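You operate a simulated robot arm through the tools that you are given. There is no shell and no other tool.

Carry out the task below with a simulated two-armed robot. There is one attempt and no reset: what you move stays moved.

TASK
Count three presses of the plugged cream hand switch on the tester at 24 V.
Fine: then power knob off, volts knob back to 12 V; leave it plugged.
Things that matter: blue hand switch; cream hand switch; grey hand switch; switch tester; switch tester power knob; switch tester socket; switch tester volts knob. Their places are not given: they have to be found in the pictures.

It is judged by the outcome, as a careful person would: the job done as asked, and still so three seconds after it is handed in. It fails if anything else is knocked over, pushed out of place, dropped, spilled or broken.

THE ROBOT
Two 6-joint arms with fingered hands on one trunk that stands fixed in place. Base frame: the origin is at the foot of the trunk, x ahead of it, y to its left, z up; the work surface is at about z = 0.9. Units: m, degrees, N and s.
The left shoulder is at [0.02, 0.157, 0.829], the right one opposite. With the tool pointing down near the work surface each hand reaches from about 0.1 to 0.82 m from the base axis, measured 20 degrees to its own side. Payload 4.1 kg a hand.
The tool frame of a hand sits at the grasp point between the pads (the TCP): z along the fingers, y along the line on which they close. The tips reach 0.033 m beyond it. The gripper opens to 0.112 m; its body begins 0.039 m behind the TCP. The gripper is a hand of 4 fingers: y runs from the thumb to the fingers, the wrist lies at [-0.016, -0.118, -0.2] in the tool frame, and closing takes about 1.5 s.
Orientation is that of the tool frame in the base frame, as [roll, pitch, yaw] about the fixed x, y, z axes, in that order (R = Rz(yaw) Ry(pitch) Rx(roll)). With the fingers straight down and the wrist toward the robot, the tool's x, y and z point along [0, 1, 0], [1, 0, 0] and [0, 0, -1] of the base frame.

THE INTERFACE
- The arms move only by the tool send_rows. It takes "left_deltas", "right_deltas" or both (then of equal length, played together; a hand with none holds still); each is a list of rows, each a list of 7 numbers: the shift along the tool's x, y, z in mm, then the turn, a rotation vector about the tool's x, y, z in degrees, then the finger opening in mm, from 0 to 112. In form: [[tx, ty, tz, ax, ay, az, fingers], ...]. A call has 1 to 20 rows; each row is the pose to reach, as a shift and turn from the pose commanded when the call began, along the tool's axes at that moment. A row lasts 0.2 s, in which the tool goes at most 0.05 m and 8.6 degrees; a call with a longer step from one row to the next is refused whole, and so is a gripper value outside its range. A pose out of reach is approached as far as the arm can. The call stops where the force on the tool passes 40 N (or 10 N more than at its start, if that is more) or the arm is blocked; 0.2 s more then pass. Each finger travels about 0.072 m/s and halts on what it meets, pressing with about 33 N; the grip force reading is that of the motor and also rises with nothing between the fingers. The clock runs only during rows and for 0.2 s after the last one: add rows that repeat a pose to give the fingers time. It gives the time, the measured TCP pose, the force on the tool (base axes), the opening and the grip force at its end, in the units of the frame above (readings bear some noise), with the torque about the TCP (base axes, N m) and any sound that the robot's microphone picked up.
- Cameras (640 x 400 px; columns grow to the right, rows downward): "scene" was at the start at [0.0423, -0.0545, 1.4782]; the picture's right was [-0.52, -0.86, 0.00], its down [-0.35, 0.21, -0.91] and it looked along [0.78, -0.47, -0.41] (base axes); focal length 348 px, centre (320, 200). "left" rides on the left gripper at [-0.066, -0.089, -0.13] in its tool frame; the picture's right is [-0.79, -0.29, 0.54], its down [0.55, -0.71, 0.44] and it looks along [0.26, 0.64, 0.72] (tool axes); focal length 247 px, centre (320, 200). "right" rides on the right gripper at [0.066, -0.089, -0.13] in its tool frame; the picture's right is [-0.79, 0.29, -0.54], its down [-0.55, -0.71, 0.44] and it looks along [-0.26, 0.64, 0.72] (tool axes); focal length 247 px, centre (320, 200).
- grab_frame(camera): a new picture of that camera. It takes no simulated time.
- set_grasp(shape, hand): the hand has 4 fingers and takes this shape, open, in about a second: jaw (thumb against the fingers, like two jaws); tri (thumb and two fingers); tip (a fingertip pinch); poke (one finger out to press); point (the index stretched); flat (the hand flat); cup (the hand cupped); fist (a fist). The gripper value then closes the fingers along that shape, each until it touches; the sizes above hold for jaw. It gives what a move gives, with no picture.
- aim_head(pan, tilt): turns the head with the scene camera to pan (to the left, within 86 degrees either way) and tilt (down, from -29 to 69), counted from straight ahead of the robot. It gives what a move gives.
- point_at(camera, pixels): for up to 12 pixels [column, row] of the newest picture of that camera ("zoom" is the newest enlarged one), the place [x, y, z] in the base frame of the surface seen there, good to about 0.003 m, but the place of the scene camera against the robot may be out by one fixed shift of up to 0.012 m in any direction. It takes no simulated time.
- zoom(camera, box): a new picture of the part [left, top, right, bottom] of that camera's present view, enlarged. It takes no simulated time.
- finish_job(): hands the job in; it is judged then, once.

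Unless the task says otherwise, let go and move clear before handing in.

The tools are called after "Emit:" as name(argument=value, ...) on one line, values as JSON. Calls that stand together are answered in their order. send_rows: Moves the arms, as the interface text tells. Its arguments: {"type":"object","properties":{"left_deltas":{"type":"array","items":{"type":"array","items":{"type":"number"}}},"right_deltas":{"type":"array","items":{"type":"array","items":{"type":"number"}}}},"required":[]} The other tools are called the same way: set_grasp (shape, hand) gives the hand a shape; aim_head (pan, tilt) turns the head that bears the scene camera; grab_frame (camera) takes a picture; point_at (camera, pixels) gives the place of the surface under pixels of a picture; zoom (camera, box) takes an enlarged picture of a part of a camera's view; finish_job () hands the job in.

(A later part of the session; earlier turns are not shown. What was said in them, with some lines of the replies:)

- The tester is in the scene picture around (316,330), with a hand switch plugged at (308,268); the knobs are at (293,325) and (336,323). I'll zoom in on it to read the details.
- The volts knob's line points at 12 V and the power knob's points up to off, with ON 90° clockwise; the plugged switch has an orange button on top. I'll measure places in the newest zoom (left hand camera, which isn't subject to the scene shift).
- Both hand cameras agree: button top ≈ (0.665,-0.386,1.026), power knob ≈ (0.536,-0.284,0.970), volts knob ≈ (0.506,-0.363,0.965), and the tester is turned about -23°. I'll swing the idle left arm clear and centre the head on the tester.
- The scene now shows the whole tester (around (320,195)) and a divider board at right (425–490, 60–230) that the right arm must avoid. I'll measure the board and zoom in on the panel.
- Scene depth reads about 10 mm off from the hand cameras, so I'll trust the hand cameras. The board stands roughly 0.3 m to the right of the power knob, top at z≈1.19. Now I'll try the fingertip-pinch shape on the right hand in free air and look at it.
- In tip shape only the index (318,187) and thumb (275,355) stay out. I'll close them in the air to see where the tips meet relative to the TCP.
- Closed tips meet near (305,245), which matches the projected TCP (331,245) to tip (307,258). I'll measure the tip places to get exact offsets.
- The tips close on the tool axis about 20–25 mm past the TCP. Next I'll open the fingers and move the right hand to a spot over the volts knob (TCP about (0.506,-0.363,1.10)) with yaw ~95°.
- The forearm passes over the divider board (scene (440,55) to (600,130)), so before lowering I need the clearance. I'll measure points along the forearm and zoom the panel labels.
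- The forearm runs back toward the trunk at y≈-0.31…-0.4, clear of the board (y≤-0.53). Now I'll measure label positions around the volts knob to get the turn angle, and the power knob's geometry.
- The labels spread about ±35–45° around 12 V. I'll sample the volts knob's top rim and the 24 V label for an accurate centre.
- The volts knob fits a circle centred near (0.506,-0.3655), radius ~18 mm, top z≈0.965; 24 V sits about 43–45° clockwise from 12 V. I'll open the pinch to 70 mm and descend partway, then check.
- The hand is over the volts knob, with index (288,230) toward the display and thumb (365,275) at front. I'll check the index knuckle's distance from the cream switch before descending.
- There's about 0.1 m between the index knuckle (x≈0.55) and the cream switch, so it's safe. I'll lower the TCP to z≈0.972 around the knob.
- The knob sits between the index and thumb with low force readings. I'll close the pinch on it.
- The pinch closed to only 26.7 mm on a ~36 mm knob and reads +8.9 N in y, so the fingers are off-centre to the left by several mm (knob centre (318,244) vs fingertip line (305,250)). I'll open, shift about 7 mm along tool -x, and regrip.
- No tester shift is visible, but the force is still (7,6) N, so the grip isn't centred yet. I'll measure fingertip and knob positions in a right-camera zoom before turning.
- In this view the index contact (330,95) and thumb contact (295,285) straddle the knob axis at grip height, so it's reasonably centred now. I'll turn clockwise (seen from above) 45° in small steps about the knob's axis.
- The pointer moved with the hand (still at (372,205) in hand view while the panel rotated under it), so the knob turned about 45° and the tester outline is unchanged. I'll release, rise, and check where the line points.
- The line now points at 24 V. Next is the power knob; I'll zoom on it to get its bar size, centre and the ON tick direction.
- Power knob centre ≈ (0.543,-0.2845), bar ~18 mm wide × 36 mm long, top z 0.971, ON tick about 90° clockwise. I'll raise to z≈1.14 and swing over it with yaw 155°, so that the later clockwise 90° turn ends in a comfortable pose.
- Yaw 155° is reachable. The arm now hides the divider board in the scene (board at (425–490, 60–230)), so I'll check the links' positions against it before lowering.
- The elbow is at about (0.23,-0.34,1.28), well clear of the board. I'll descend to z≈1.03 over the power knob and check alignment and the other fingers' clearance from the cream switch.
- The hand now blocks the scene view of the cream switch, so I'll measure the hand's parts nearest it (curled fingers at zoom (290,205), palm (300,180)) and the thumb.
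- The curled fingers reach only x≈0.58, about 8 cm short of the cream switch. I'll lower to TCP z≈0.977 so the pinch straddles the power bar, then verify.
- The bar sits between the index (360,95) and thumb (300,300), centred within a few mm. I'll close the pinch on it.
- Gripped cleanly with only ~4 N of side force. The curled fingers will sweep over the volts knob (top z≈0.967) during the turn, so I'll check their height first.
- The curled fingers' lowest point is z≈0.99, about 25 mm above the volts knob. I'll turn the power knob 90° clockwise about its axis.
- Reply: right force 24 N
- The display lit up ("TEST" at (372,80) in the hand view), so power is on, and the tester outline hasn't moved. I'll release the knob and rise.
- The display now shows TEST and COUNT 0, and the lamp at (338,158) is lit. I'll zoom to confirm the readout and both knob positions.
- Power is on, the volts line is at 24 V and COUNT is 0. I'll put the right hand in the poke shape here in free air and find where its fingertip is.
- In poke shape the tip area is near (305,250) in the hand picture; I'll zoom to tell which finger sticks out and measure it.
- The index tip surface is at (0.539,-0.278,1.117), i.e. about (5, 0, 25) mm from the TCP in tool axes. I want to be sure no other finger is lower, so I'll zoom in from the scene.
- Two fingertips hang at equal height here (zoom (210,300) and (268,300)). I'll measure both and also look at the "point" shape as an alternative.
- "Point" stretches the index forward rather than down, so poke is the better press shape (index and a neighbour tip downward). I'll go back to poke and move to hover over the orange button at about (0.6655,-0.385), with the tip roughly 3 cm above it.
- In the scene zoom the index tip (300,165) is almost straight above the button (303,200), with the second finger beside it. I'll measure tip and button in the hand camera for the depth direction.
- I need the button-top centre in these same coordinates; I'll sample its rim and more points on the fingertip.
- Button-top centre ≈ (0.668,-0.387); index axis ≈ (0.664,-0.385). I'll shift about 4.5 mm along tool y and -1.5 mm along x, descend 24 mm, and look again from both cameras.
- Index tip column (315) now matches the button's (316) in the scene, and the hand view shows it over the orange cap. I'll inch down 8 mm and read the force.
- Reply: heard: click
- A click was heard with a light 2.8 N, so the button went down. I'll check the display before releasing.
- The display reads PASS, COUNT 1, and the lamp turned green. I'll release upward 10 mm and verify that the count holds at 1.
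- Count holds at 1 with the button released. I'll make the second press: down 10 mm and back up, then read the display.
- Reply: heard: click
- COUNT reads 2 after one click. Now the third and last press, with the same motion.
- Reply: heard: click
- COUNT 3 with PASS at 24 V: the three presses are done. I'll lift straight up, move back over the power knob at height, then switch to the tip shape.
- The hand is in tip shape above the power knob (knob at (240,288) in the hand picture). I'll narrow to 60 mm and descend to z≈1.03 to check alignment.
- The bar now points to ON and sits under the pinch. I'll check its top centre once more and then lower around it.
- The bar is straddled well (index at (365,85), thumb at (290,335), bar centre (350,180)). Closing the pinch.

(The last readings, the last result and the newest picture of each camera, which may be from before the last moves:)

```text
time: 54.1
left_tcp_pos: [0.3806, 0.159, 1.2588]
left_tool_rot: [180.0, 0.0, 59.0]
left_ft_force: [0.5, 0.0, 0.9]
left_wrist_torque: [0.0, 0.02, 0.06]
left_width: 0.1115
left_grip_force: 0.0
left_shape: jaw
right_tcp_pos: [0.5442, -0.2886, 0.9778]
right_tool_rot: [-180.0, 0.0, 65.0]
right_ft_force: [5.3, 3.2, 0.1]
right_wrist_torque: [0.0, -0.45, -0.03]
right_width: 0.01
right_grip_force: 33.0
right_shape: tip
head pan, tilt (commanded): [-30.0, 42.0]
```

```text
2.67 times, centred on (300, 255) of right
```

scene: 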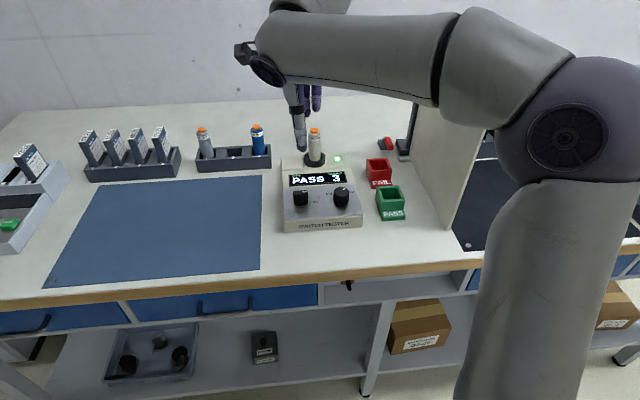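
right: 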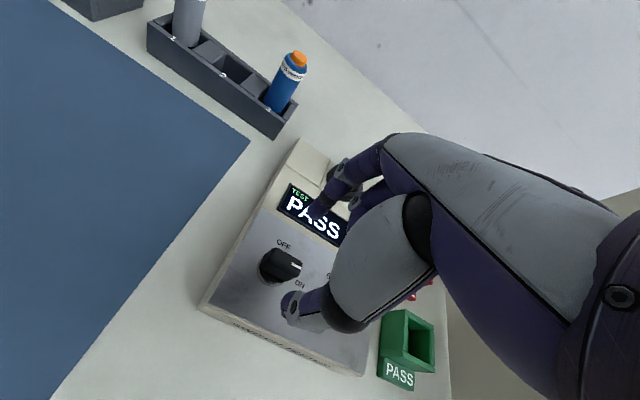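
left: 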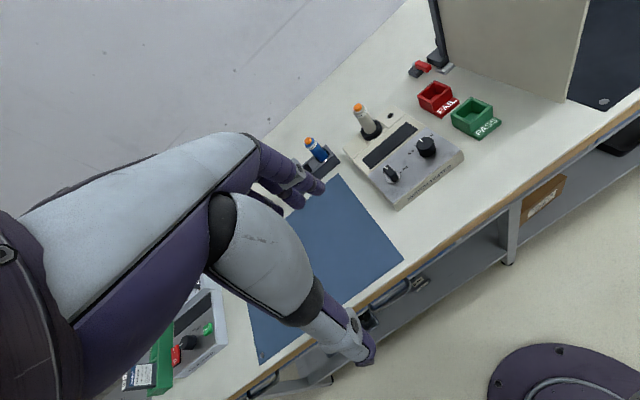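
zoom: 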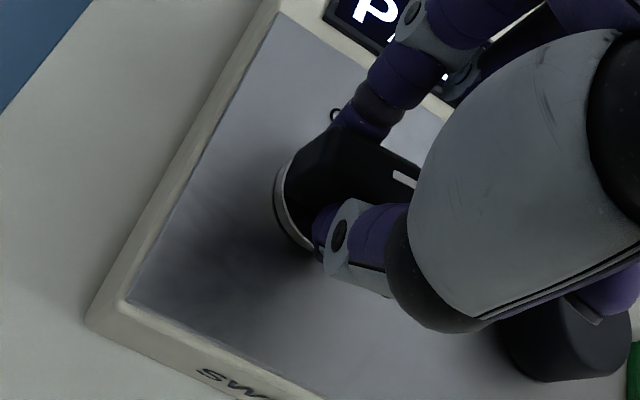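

Grip is firm with small side force. I'll turn the power knob 90° counter-clockwise back to OFF.

Emit:
send_rows(right_deltas=[[0, 0.5, 0, 0, 0, -7.5, 5], [0.1, 1, 0, 0, 0, -15, 5], [0.3, 1.5, 0, 0, 0, -22.5, 5], [0.5, 2, 0, 0, 0, -30, 5], [0.8, 2.4, 0, 0, 0, -37.5, 5], [1.2, 2.8, 0, 0, 0, -45, 5], [1.6, 3.2, 0, 0, 0, -52.5, 5], [2, 3.5, 0, 0, 0, -60, 5], [2.5, 3.7, 0, 0, 0, -67.5, 5], [3, 3.9, 0, 0, 0, -75, 5], [3.5, 4, 0, 0, 0, -82.5, 5], [4, 4, 0, 0, 0, -90, 5], [4, 4, 0, 0, 0, -90, 5]])

Emit:
zoom(camera="right", box=[220, 170, 380, 340])

Emit:
zoom(camera="scene", box=[260, 110, 380, 240])

```text
time: 56.9
left_tcp_pos: [0.3813, 0.1582, 1.2567]
left_tool_rot: [180.0, 0.0, 59.0]
left_ft_force: [-0.5, -1.3, 0.0]
left_wrist_torque: [0.01, 0.03, 0.01]
left_width: 0.1119
left_grip_force: 0.0
left_shape: jaw
right_tcp_pos: [0.5497, -0.2874, 0.9791]
right_tool_rot: [180.0, 0.2, 155.1]
right_ft_force: [1.7, -6.0, -0.1]
right_wrist_torque: [0.0, -0.17, -0.23]
right_width: 0.01
right_grip_force: 33.2
right_shape: tip
head pan, tilt (commanded): [-30.0, 42.0]
```

```text
2.35 times, centred on (300, 255) of right
```

zoom: 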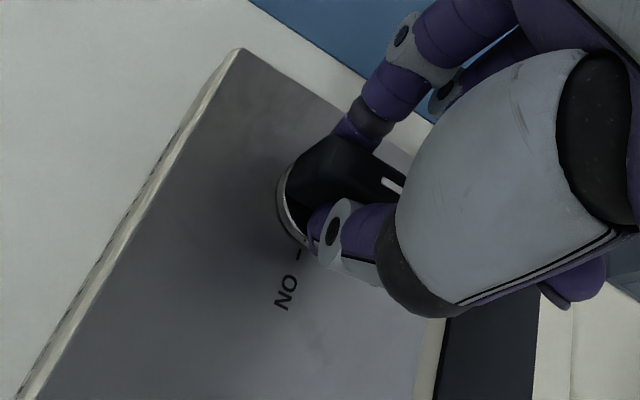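

```text
3.08 times, centred on (320, 175) of scene
```

zoom: 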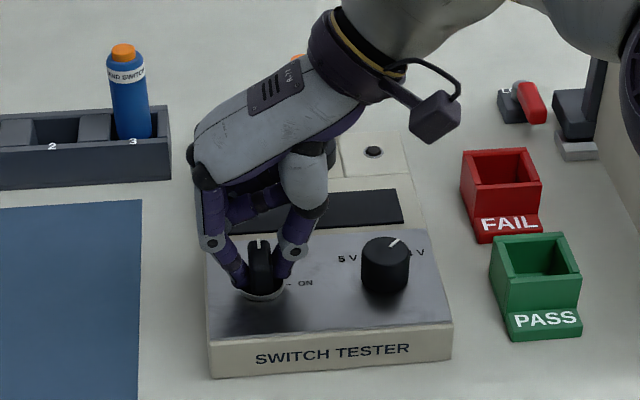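

The display is dark and the lamp is out, so power is off. I'll release and rise to z≈1.14.

Emit:
send_rows(right_deltas=[[0, 0, 0, 0, 0, 0, 20], [0, 0, 0, 0, 0, 0, 40], [0, 0, 0, 0, 0, 0, 60], [0, 0, 0, 0, 0, 0, 60], [0, 0, -15, 0, 0, 0, 60], [0, 0, -40, 0, 0, 0, 60], [0, 0, -70, 0, 0, 0, 60], [0, 0, -100, 0, 0, 0, 60], [0, 0, -130, 0, 0, 0, 60], [0, 0, -165, 0, 0, 0, 60], [0, 0, -165, 0, 0, 0, 60]])

Emit:
zoom(camera="scene", box=[275, 110, 375, 240])

Emit:
grab_frame(camera="right")

```text
time: 59.3
left_tcp_pos: [0.3809, 0.1592, 1.2573]
left_tool_rot: [179.9, 0.1, 59.0]
left_ft_force: [0.6, -0.2, -0.4]
left_wrist_torque: [-0.02, -0.03, 0.0]
left_width: 0.1114
left_grip_force: 0.0
left_shape: jaw
right_tcp_pos: [0.5485, -0.2851, 1.1437]
right_tool_rot: [180.0, 0.0, 155.0]
right_ft_force: [-0.4, 0.3, -0.1]
right_wrist_torque: [0.0, 0.0, 0.02]
right_width: 0.0593
right_grip_force: 0.0
right_shape: tip
head pan, tilt (commanded): [-30.0, 42.0]
```

```text
3.08 times, centred on (325, 175) of scene
```

zoom: 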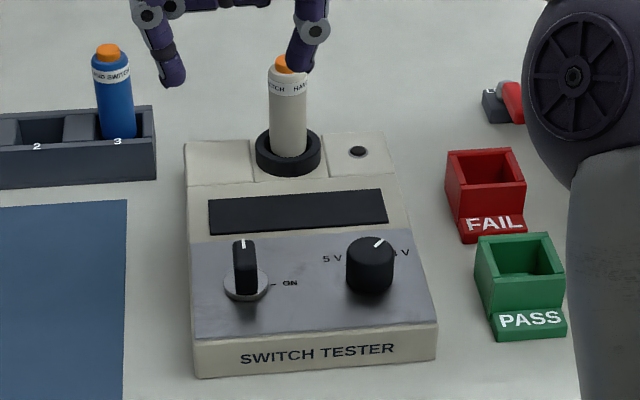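

```text
taken
```

right: 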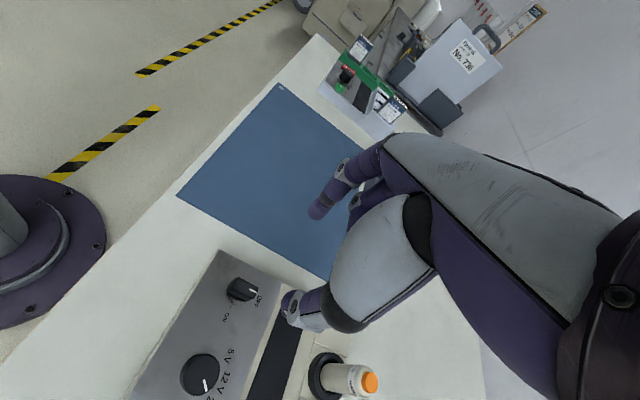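

Power knob is back at OFF; the volts knob still points to 24 V. I'll swing over the volts knob at yaw 50° (reverse of the earlier turn), TCP about (0.504,-0.369).

Emit:
send_rows(right_deltas=[[0.3, -7, 0, 0, 0, 7.5, 72], [0.7, -14, 0, 0, 0, 15, 72], [1, -20, 0, 0, 0, 22.5, 72], [1.4, -27, 0, 0, 0, 30, 72], [1.7, -34, 0, 0, 0, 37.5, 72], [2, -41, 0, 0, 0, 45, 72], [2.4, -47, 0, 0, 0, 52.5, 72], [2.7, -54, 0, 0, 0, 60, 72], [3, -61, 0, 0, 0, 67.5, 72], [3.4, -68, 0, 0, 0, 75, 72], [3.7, -74, 0, 0, 0, 82.5, 72], [4, -81, 0, 0, 0, 90, 72], [4.4, -88, 0, 0, 0, 97.5, 72], [4.8, -94.8, 0, 0, 0, 105, 72], [4.8, -94.8, 30, 0, 0, 105, 72], [4.8, -94.8, 60, 0, 0, 105, 72], [4.8, -94.8, 90, 0, 0, 105, 72], [4.8, -94.8, 115, 0, 0, 105, 72], [4.8, -94.8, 115, 0, 0, 105, 72]])

Emit:
grab_frame(camera="right")

Emit:
zoom(camera="right", box=[220, 170, 380, 340])

```text
time: 63.3
left_tcp_pos: [0.3813, 0.159, 1.258]
left_tool_rot: [180.0, 0.0, 59.0]
left_ft_force: [0.3, -0.2, -0.1]
left_wrist_torque: [0.02, -0.01, 0.01]
left_width: 0.1119
left_grip_force: 0.0
left_shape: jaw
right_tcp_pos: [0.5031, -0.3706, 1.0283]
right_tool_rot: [-180.0, 0.1, 50.1]
right_ft_force: [0.1, -0.3, -0.1]
right_wrist_torque: [0.02, -0.04, 0.01]
right_width: 0.0715
right_grip_force: 0.1
right_shape: tip
head pan, tilt (commanded): [-30.0, 42.0]
```

```text
taken
```

right: 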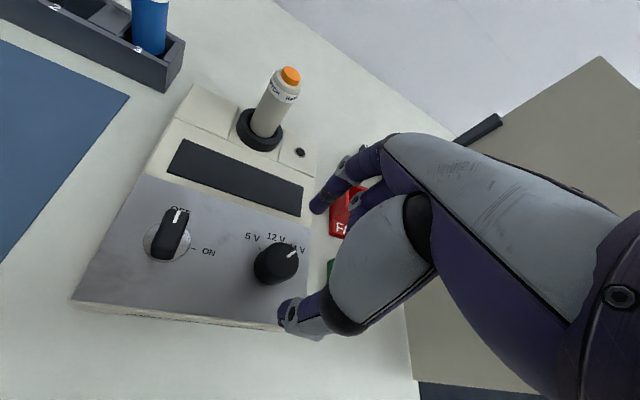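

```text
2.35 times, centred on (300, 255) of right
```

zoom: 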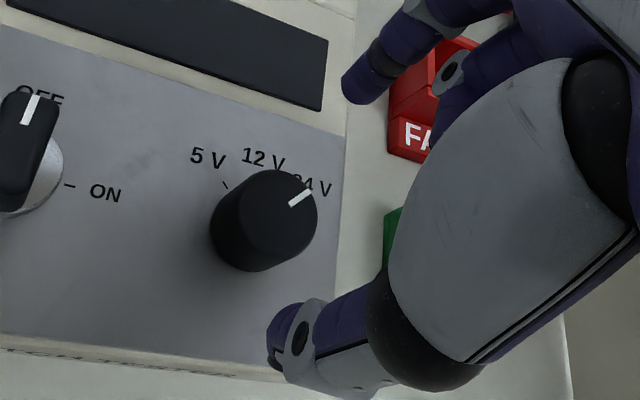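

The hand is above the volts knob. I'll measure the knob top's rim here to centre the pinch precisely before lowering.

Emit:
point_at(camera="zoom", pixels=[[265, 172], [314, 205], [305, 235], [230, 200], [270, 210], [290, 205], [306, 192], [250, 185], [290, 245], [280, 215]])

```text
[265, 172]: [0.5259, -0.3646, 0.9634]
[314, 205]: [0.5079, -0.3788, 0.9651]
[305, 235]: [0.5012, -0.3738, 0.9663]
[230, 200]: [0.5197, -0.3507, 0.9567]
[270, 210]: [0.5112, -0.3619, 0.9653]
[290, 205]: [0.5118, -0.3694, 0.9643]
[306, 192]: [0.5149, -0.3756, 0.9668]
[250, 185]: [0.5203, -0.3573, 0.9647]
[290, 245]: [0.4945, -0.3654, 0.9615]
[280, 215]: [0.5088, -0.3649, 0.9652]
```

The knob centre comes out near (0.508,-0.3645), so I'll nudge 1.5 mm along tool x and lower 54 mm around it.

Emit:
send_rows(right_deltas=[[1.5, 0, 10, 0, 0, 0, 72], [1.5, 0, 22, 0, 0, 0, 72], [1.5, 0, 34, 0, 0, 0, 72], [1.5, 0, 46, 0, 0, 0, 72], [1.5, 0, 54, 0, 0, 0, 72], [1.5, 0, 54, 0, 0, 0, 72]])

Emit:
zoom(camera="right", box=[240, 180, 360, 320])

```text
time: 64.7
left_tcp_pos: [0.3803, 0.1585, 1.2579]
left_tool_rot: [180.0, 0.0, 59.1]
left_ft_force: [-0.2, -0.7, 0.1]
left_wrist_torque: [-0.03, 0.01, 0.01]
left_width: 0.1117
left_grip_force: 0.1
left_shape: jaw
right_tcp_pos: [0.5058, -0.3692, 0.974]
right_tool_rot: [179.9, 0.0, 50.0]
right_ft_force: [-0.3, 0.0, 0.9]
right_wrist_torque: [-0.06, 0.04, 0.0]
right_width: 0.0713
right_grip_force: 0.0
right_shape: tip
head pan, tilt (commanded): [-30.0, 42.0]
```

```text
2.86 times, centred on (300, 250) of right
```

zoom: 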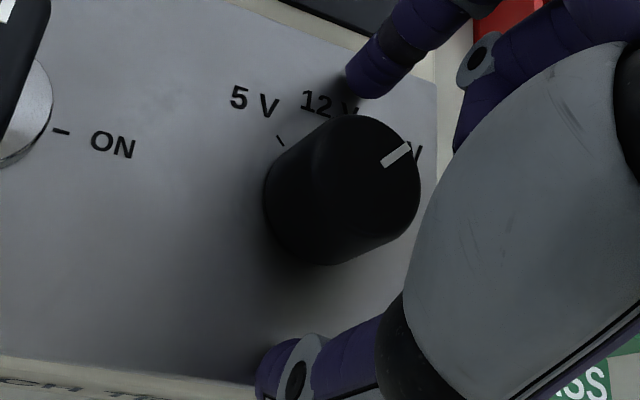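

The knob sits nicely between index (365,80) and thumb (285,370). Closing the pinch on it.

Emit:
send_rows(right_deltas=[[0, 0, 0, 0, 0, 0, 50], [0, 0, 0, 0, 0, 0, 40], [0, 0, 0, 0, 0, 0, 30], [0, 0, 0, 0, 0, 0, 20], [0, 0, 0, 0, 0, 0, 20], [0, 0, 0, 0, 0, 0, 20]])

Emit:
zoom(camera="right", box=[240, 180, 360, 320])

```text
time: 66.1
left_tcp_pos: [0.3816, 0.1584, 1.2579]
left_tool_rot: [-179.9, 0.0, 59.0]
left_ft_force: [0.4, 0.3, 0.6]
left_wrist_torque: [-0.03, -0.01, 0.0]
left_width: 0.1116
left_grip_force: 0.0
left_shape: jaw
right_tcp_pos: [0.5066, -0.3694, 0.9743]
right_tool_rot: [-180.0, 0.0, 50.0]
right_ft_force: [7.2, 3.1, -2.9]
right_wrist_torque: [0.03, -0.27, -0.03]
right_width: 0.0261
right_grip_force: 33.0
right_shape: tip
head pan, tilt (commanded): [-30.0, 42.0]
```

```text
2.86 times, centred on (300, 250) of right
```

zoom: 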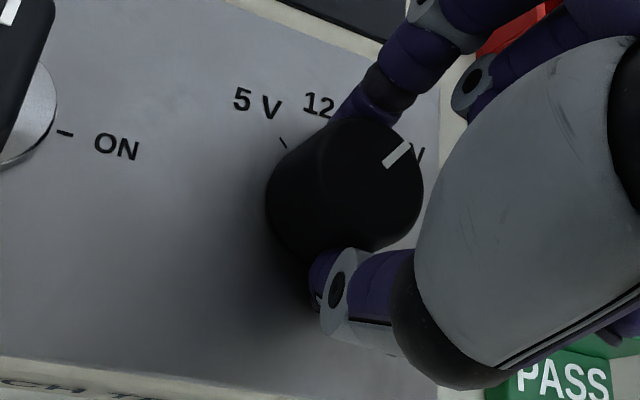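

Gripped firmly. I'll turn 45° counter-clockwise back to 12 V.

Emit:
send_rows(right_deltas=[[0, 0.4, 0, 0, 0, -5, 20], [0.1, 0.8, 0, 0, 0, -10, 20], [0.2, 1.2, 0, 0, 0, -15, 20], [0.3, 1.5, 0, 0, 0, -20, 20], [0.4, 1.9, 0, 0, 0, -25, 20], [0.6, 2.2, 0, 0, 0, -30, 20], [0.8, 2.6, 0, 0, 0, -35, 20], [1, 2.9, 0, 0, 0, -40, 20], [1.3, 3.2, 0, 0, 0, -45, 20], [1.3, 3.2, 0, 0, 0, -45, 20]])

Emit:
zoom(camera="right", box=[220, 150, 380, 330])

Emit:
zoom(camera="scene", box=[270, 110, 390, 240])

```text
time: 68.3
left_tcp_pos: [0.3804, 0.159, 1.2578]
left_tool_rot: [-179.9, 0.0, 59.1]
left_ft_force: [-0.5, 0.6, 0.0]
left_wrist_torque: [-0.02, 0.02, 0.01]
left_width: 0.1115
left_grip_force: 0.0
left_shape: jaw
right_tcp_pos: [0.509, -0.3704, 0.9731]
right_tool_rot: [179.9, 0.0, 95.0]
right_ft_force: [3.9, 4.4, -2.9]
right_wrist_torque: [0.17, -0.22, -0.01]
right_width: 0.026
right_grip_force: 33.2
right_shape: tip
head pan, tilt (commanded): [-30.0, 42.0]
```

```text
2.22 times, centred on (300, 240) of right
```

zoom: 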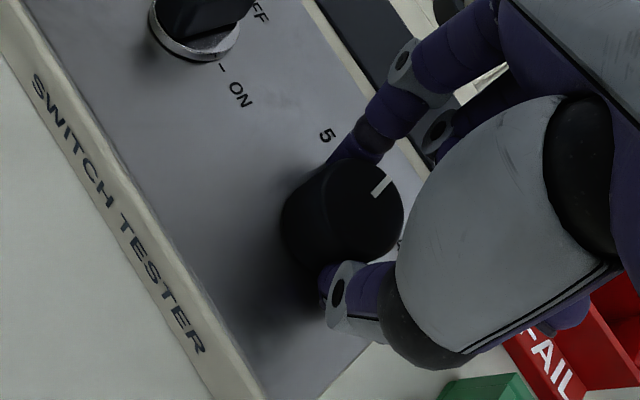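

```text
3.08 times, centred on (330, 175) of scene
```

zoom: 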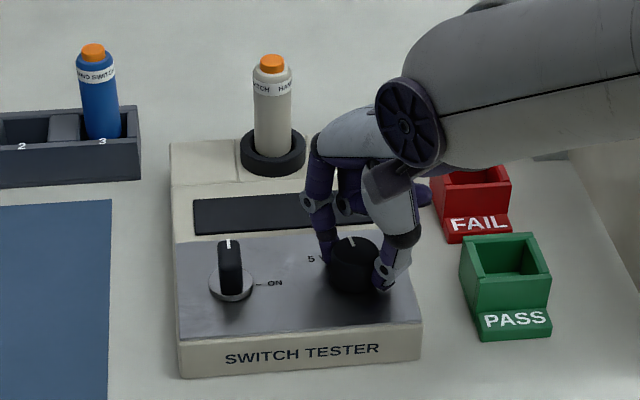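

The pointer now faces straight up toward 12 V in the scene ((350,242)). I'll release, rise, and verify the reading.

Emit:
send_rows(right_deltas=[[0, 0, 0, 0, 0, 0, 40], [0, 0, 0, 0, 0, 0, 60], [0, 0, 0, 0, 0, 0, 72], [0, 0, 0, 0, 0, 0, 72], [0, 0, -15, 0, 0, 0, 72], [0, 0, -35, 0, 0, 0, 72], [0, 0, -60, 0, 0, 0, 72], [0, 0, -85, 0, 0, 0, 72], [0, 0, -120, 0, 0, 0, 72], [0, 0, -120, 0, 0, 0, 72]])

Emit:
zoom(camera="right", box=[160, 170, 320, 330])

Emit:
zoom(camera="scene", box=[280, 170, 370, 240])

```text
time: 70.5
left_tcp_pos: [0.3806, 0.1579, 1.2583]
left_tool_rot: [180.0, 0.0, 59.0]
left_ft_force: [-0.7, -0.2, 1.2]
left_wrist_torque: [-0.02, 0.01, 0.01]
left_width: 0.1117
left_grip_force: 0.0
left_shape: jaw
right_tcp_pos: [0.5084, -0.3703, 1.0955]
right_tool_rot: [-180.0, 0.0, 95.0]
right_ft_force: [-0.9, 0.0, -0.6]
right_wrist_torque: [-0.02, -0.06, -0.04]
right_width: 0.0717
right_grip_force: 0.1
right_shape: tip
head pan, tilt (commanded): [-30.0, 42.0]
```

```text
2.50 times, centred on (240, 250) of right
```

zoom: 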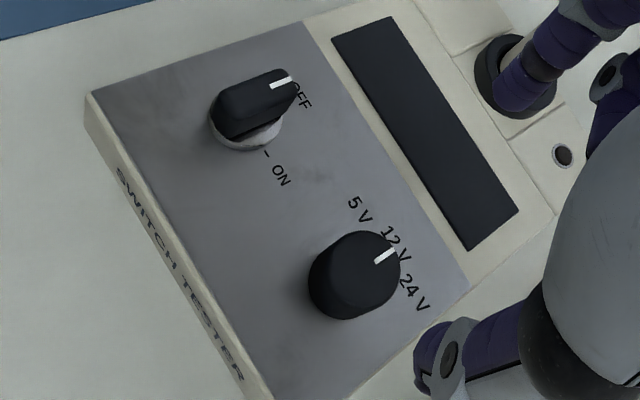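

```text
5.71 times, centred on (325, 205) of scene
```

zoom: 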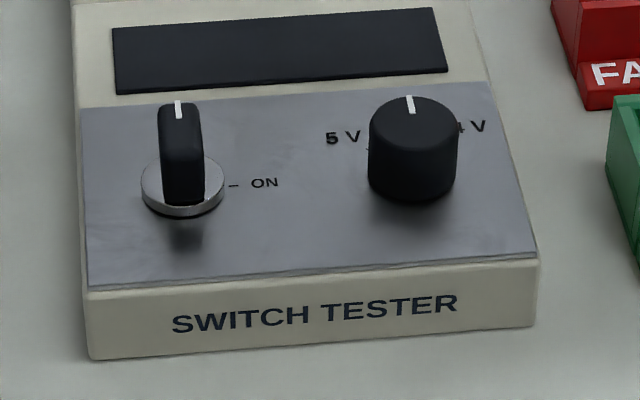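

The scene zoom matches the starting view exactly: power line at OFF, volts line at 12 V, display dark, tester unmoved. I'll withdraw the right hand up and back, then take a last look.

Emit:
send_rows(right_deltas=[[0, 0, -25, 0, 0, 0, 72], [0, 0, -50, 0, 0, 0, 72], [0, 0, -80, 0, 0, 0, 72], [0, 0, -110, 0, 0, 0, 72], [5, -25, -130, 0, 0, 0, 72], [10, -50, -145, 0, 0, 0, 72], [16, -75, -160, 0, 0, 0, 72], [22, -100, -170, 0, 0, 0, 72], [28, -130, -180, 0, 0, 0, 72], [34, -155, -185, 0, 0, 0, 72], [34, -155, -185, 0, 0, 0, 72]])

Emit:
grab_frame(camera="scene")

Emit:
zoom(camera="scene", box=[180, 90, 420, 240])

```text
time: 72.9
left_tcp_pos: [0.3796, 0.1591, 1.2576]
left_tool_rot: [-179.9, 0.0, 59.1]
left_ft_force: [1.5, 1.2, -0.9]
left_wrist_torque: [-0.01, 0.01, 0.0]
left_width: 0.1118
left_grip_force: 0.0
left_shape: jaw
right_tcp_pos: [0.3511, -0.3501, 1.2791]
right_tool_rot: [-180.0, 0.1, 95.1]
right_ft_force: [0.3, -0.9, -0.4]
right_wrist_torque: [-0.04, 0.02, 0.01]
right_width: 0.0717
right_grip_force: 0.0
right_shape: tip
head pan, tilt (commanded): [-30.0, 42.0]
```

```text
taken
```

scene: 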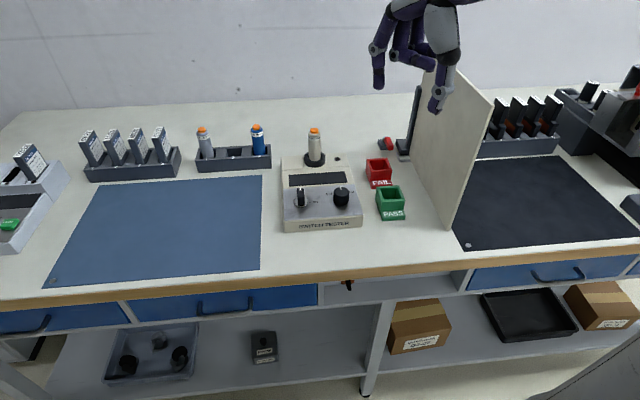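

```text
2.67 times, centred on (300, 165) of scene
```

zoom: 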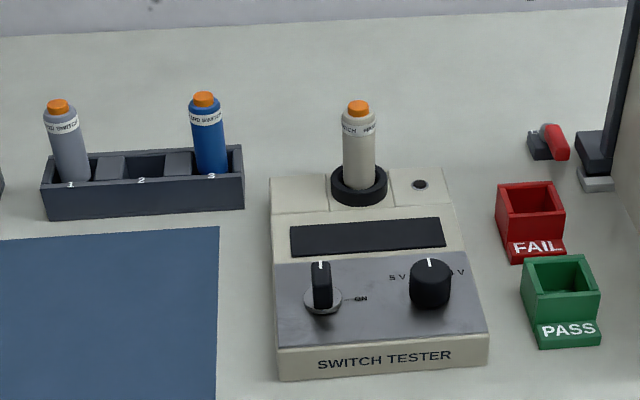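

Everything is in its original place: the cream switch is still plugged, power knob at OFF, volts knob at 12 V, and the three presses were counted (PASS 3) at 24 V. The hands are clear, so I'm handing in the job.

Emit:
finish_job()

```text
The job is handed in.
```

The job is done and handed in. The tester counted three presses of the cream hand switch with the volts knob at 24 V, and its display read PASS, COUNT 3.

Afterwards I turned the power knob off, and the display and lamp went dark. I then turned the volts knob back to 12 V. The cream switch is still plugged in.

In the last pictures nothing else on the bench had moved, and both hands were clear.
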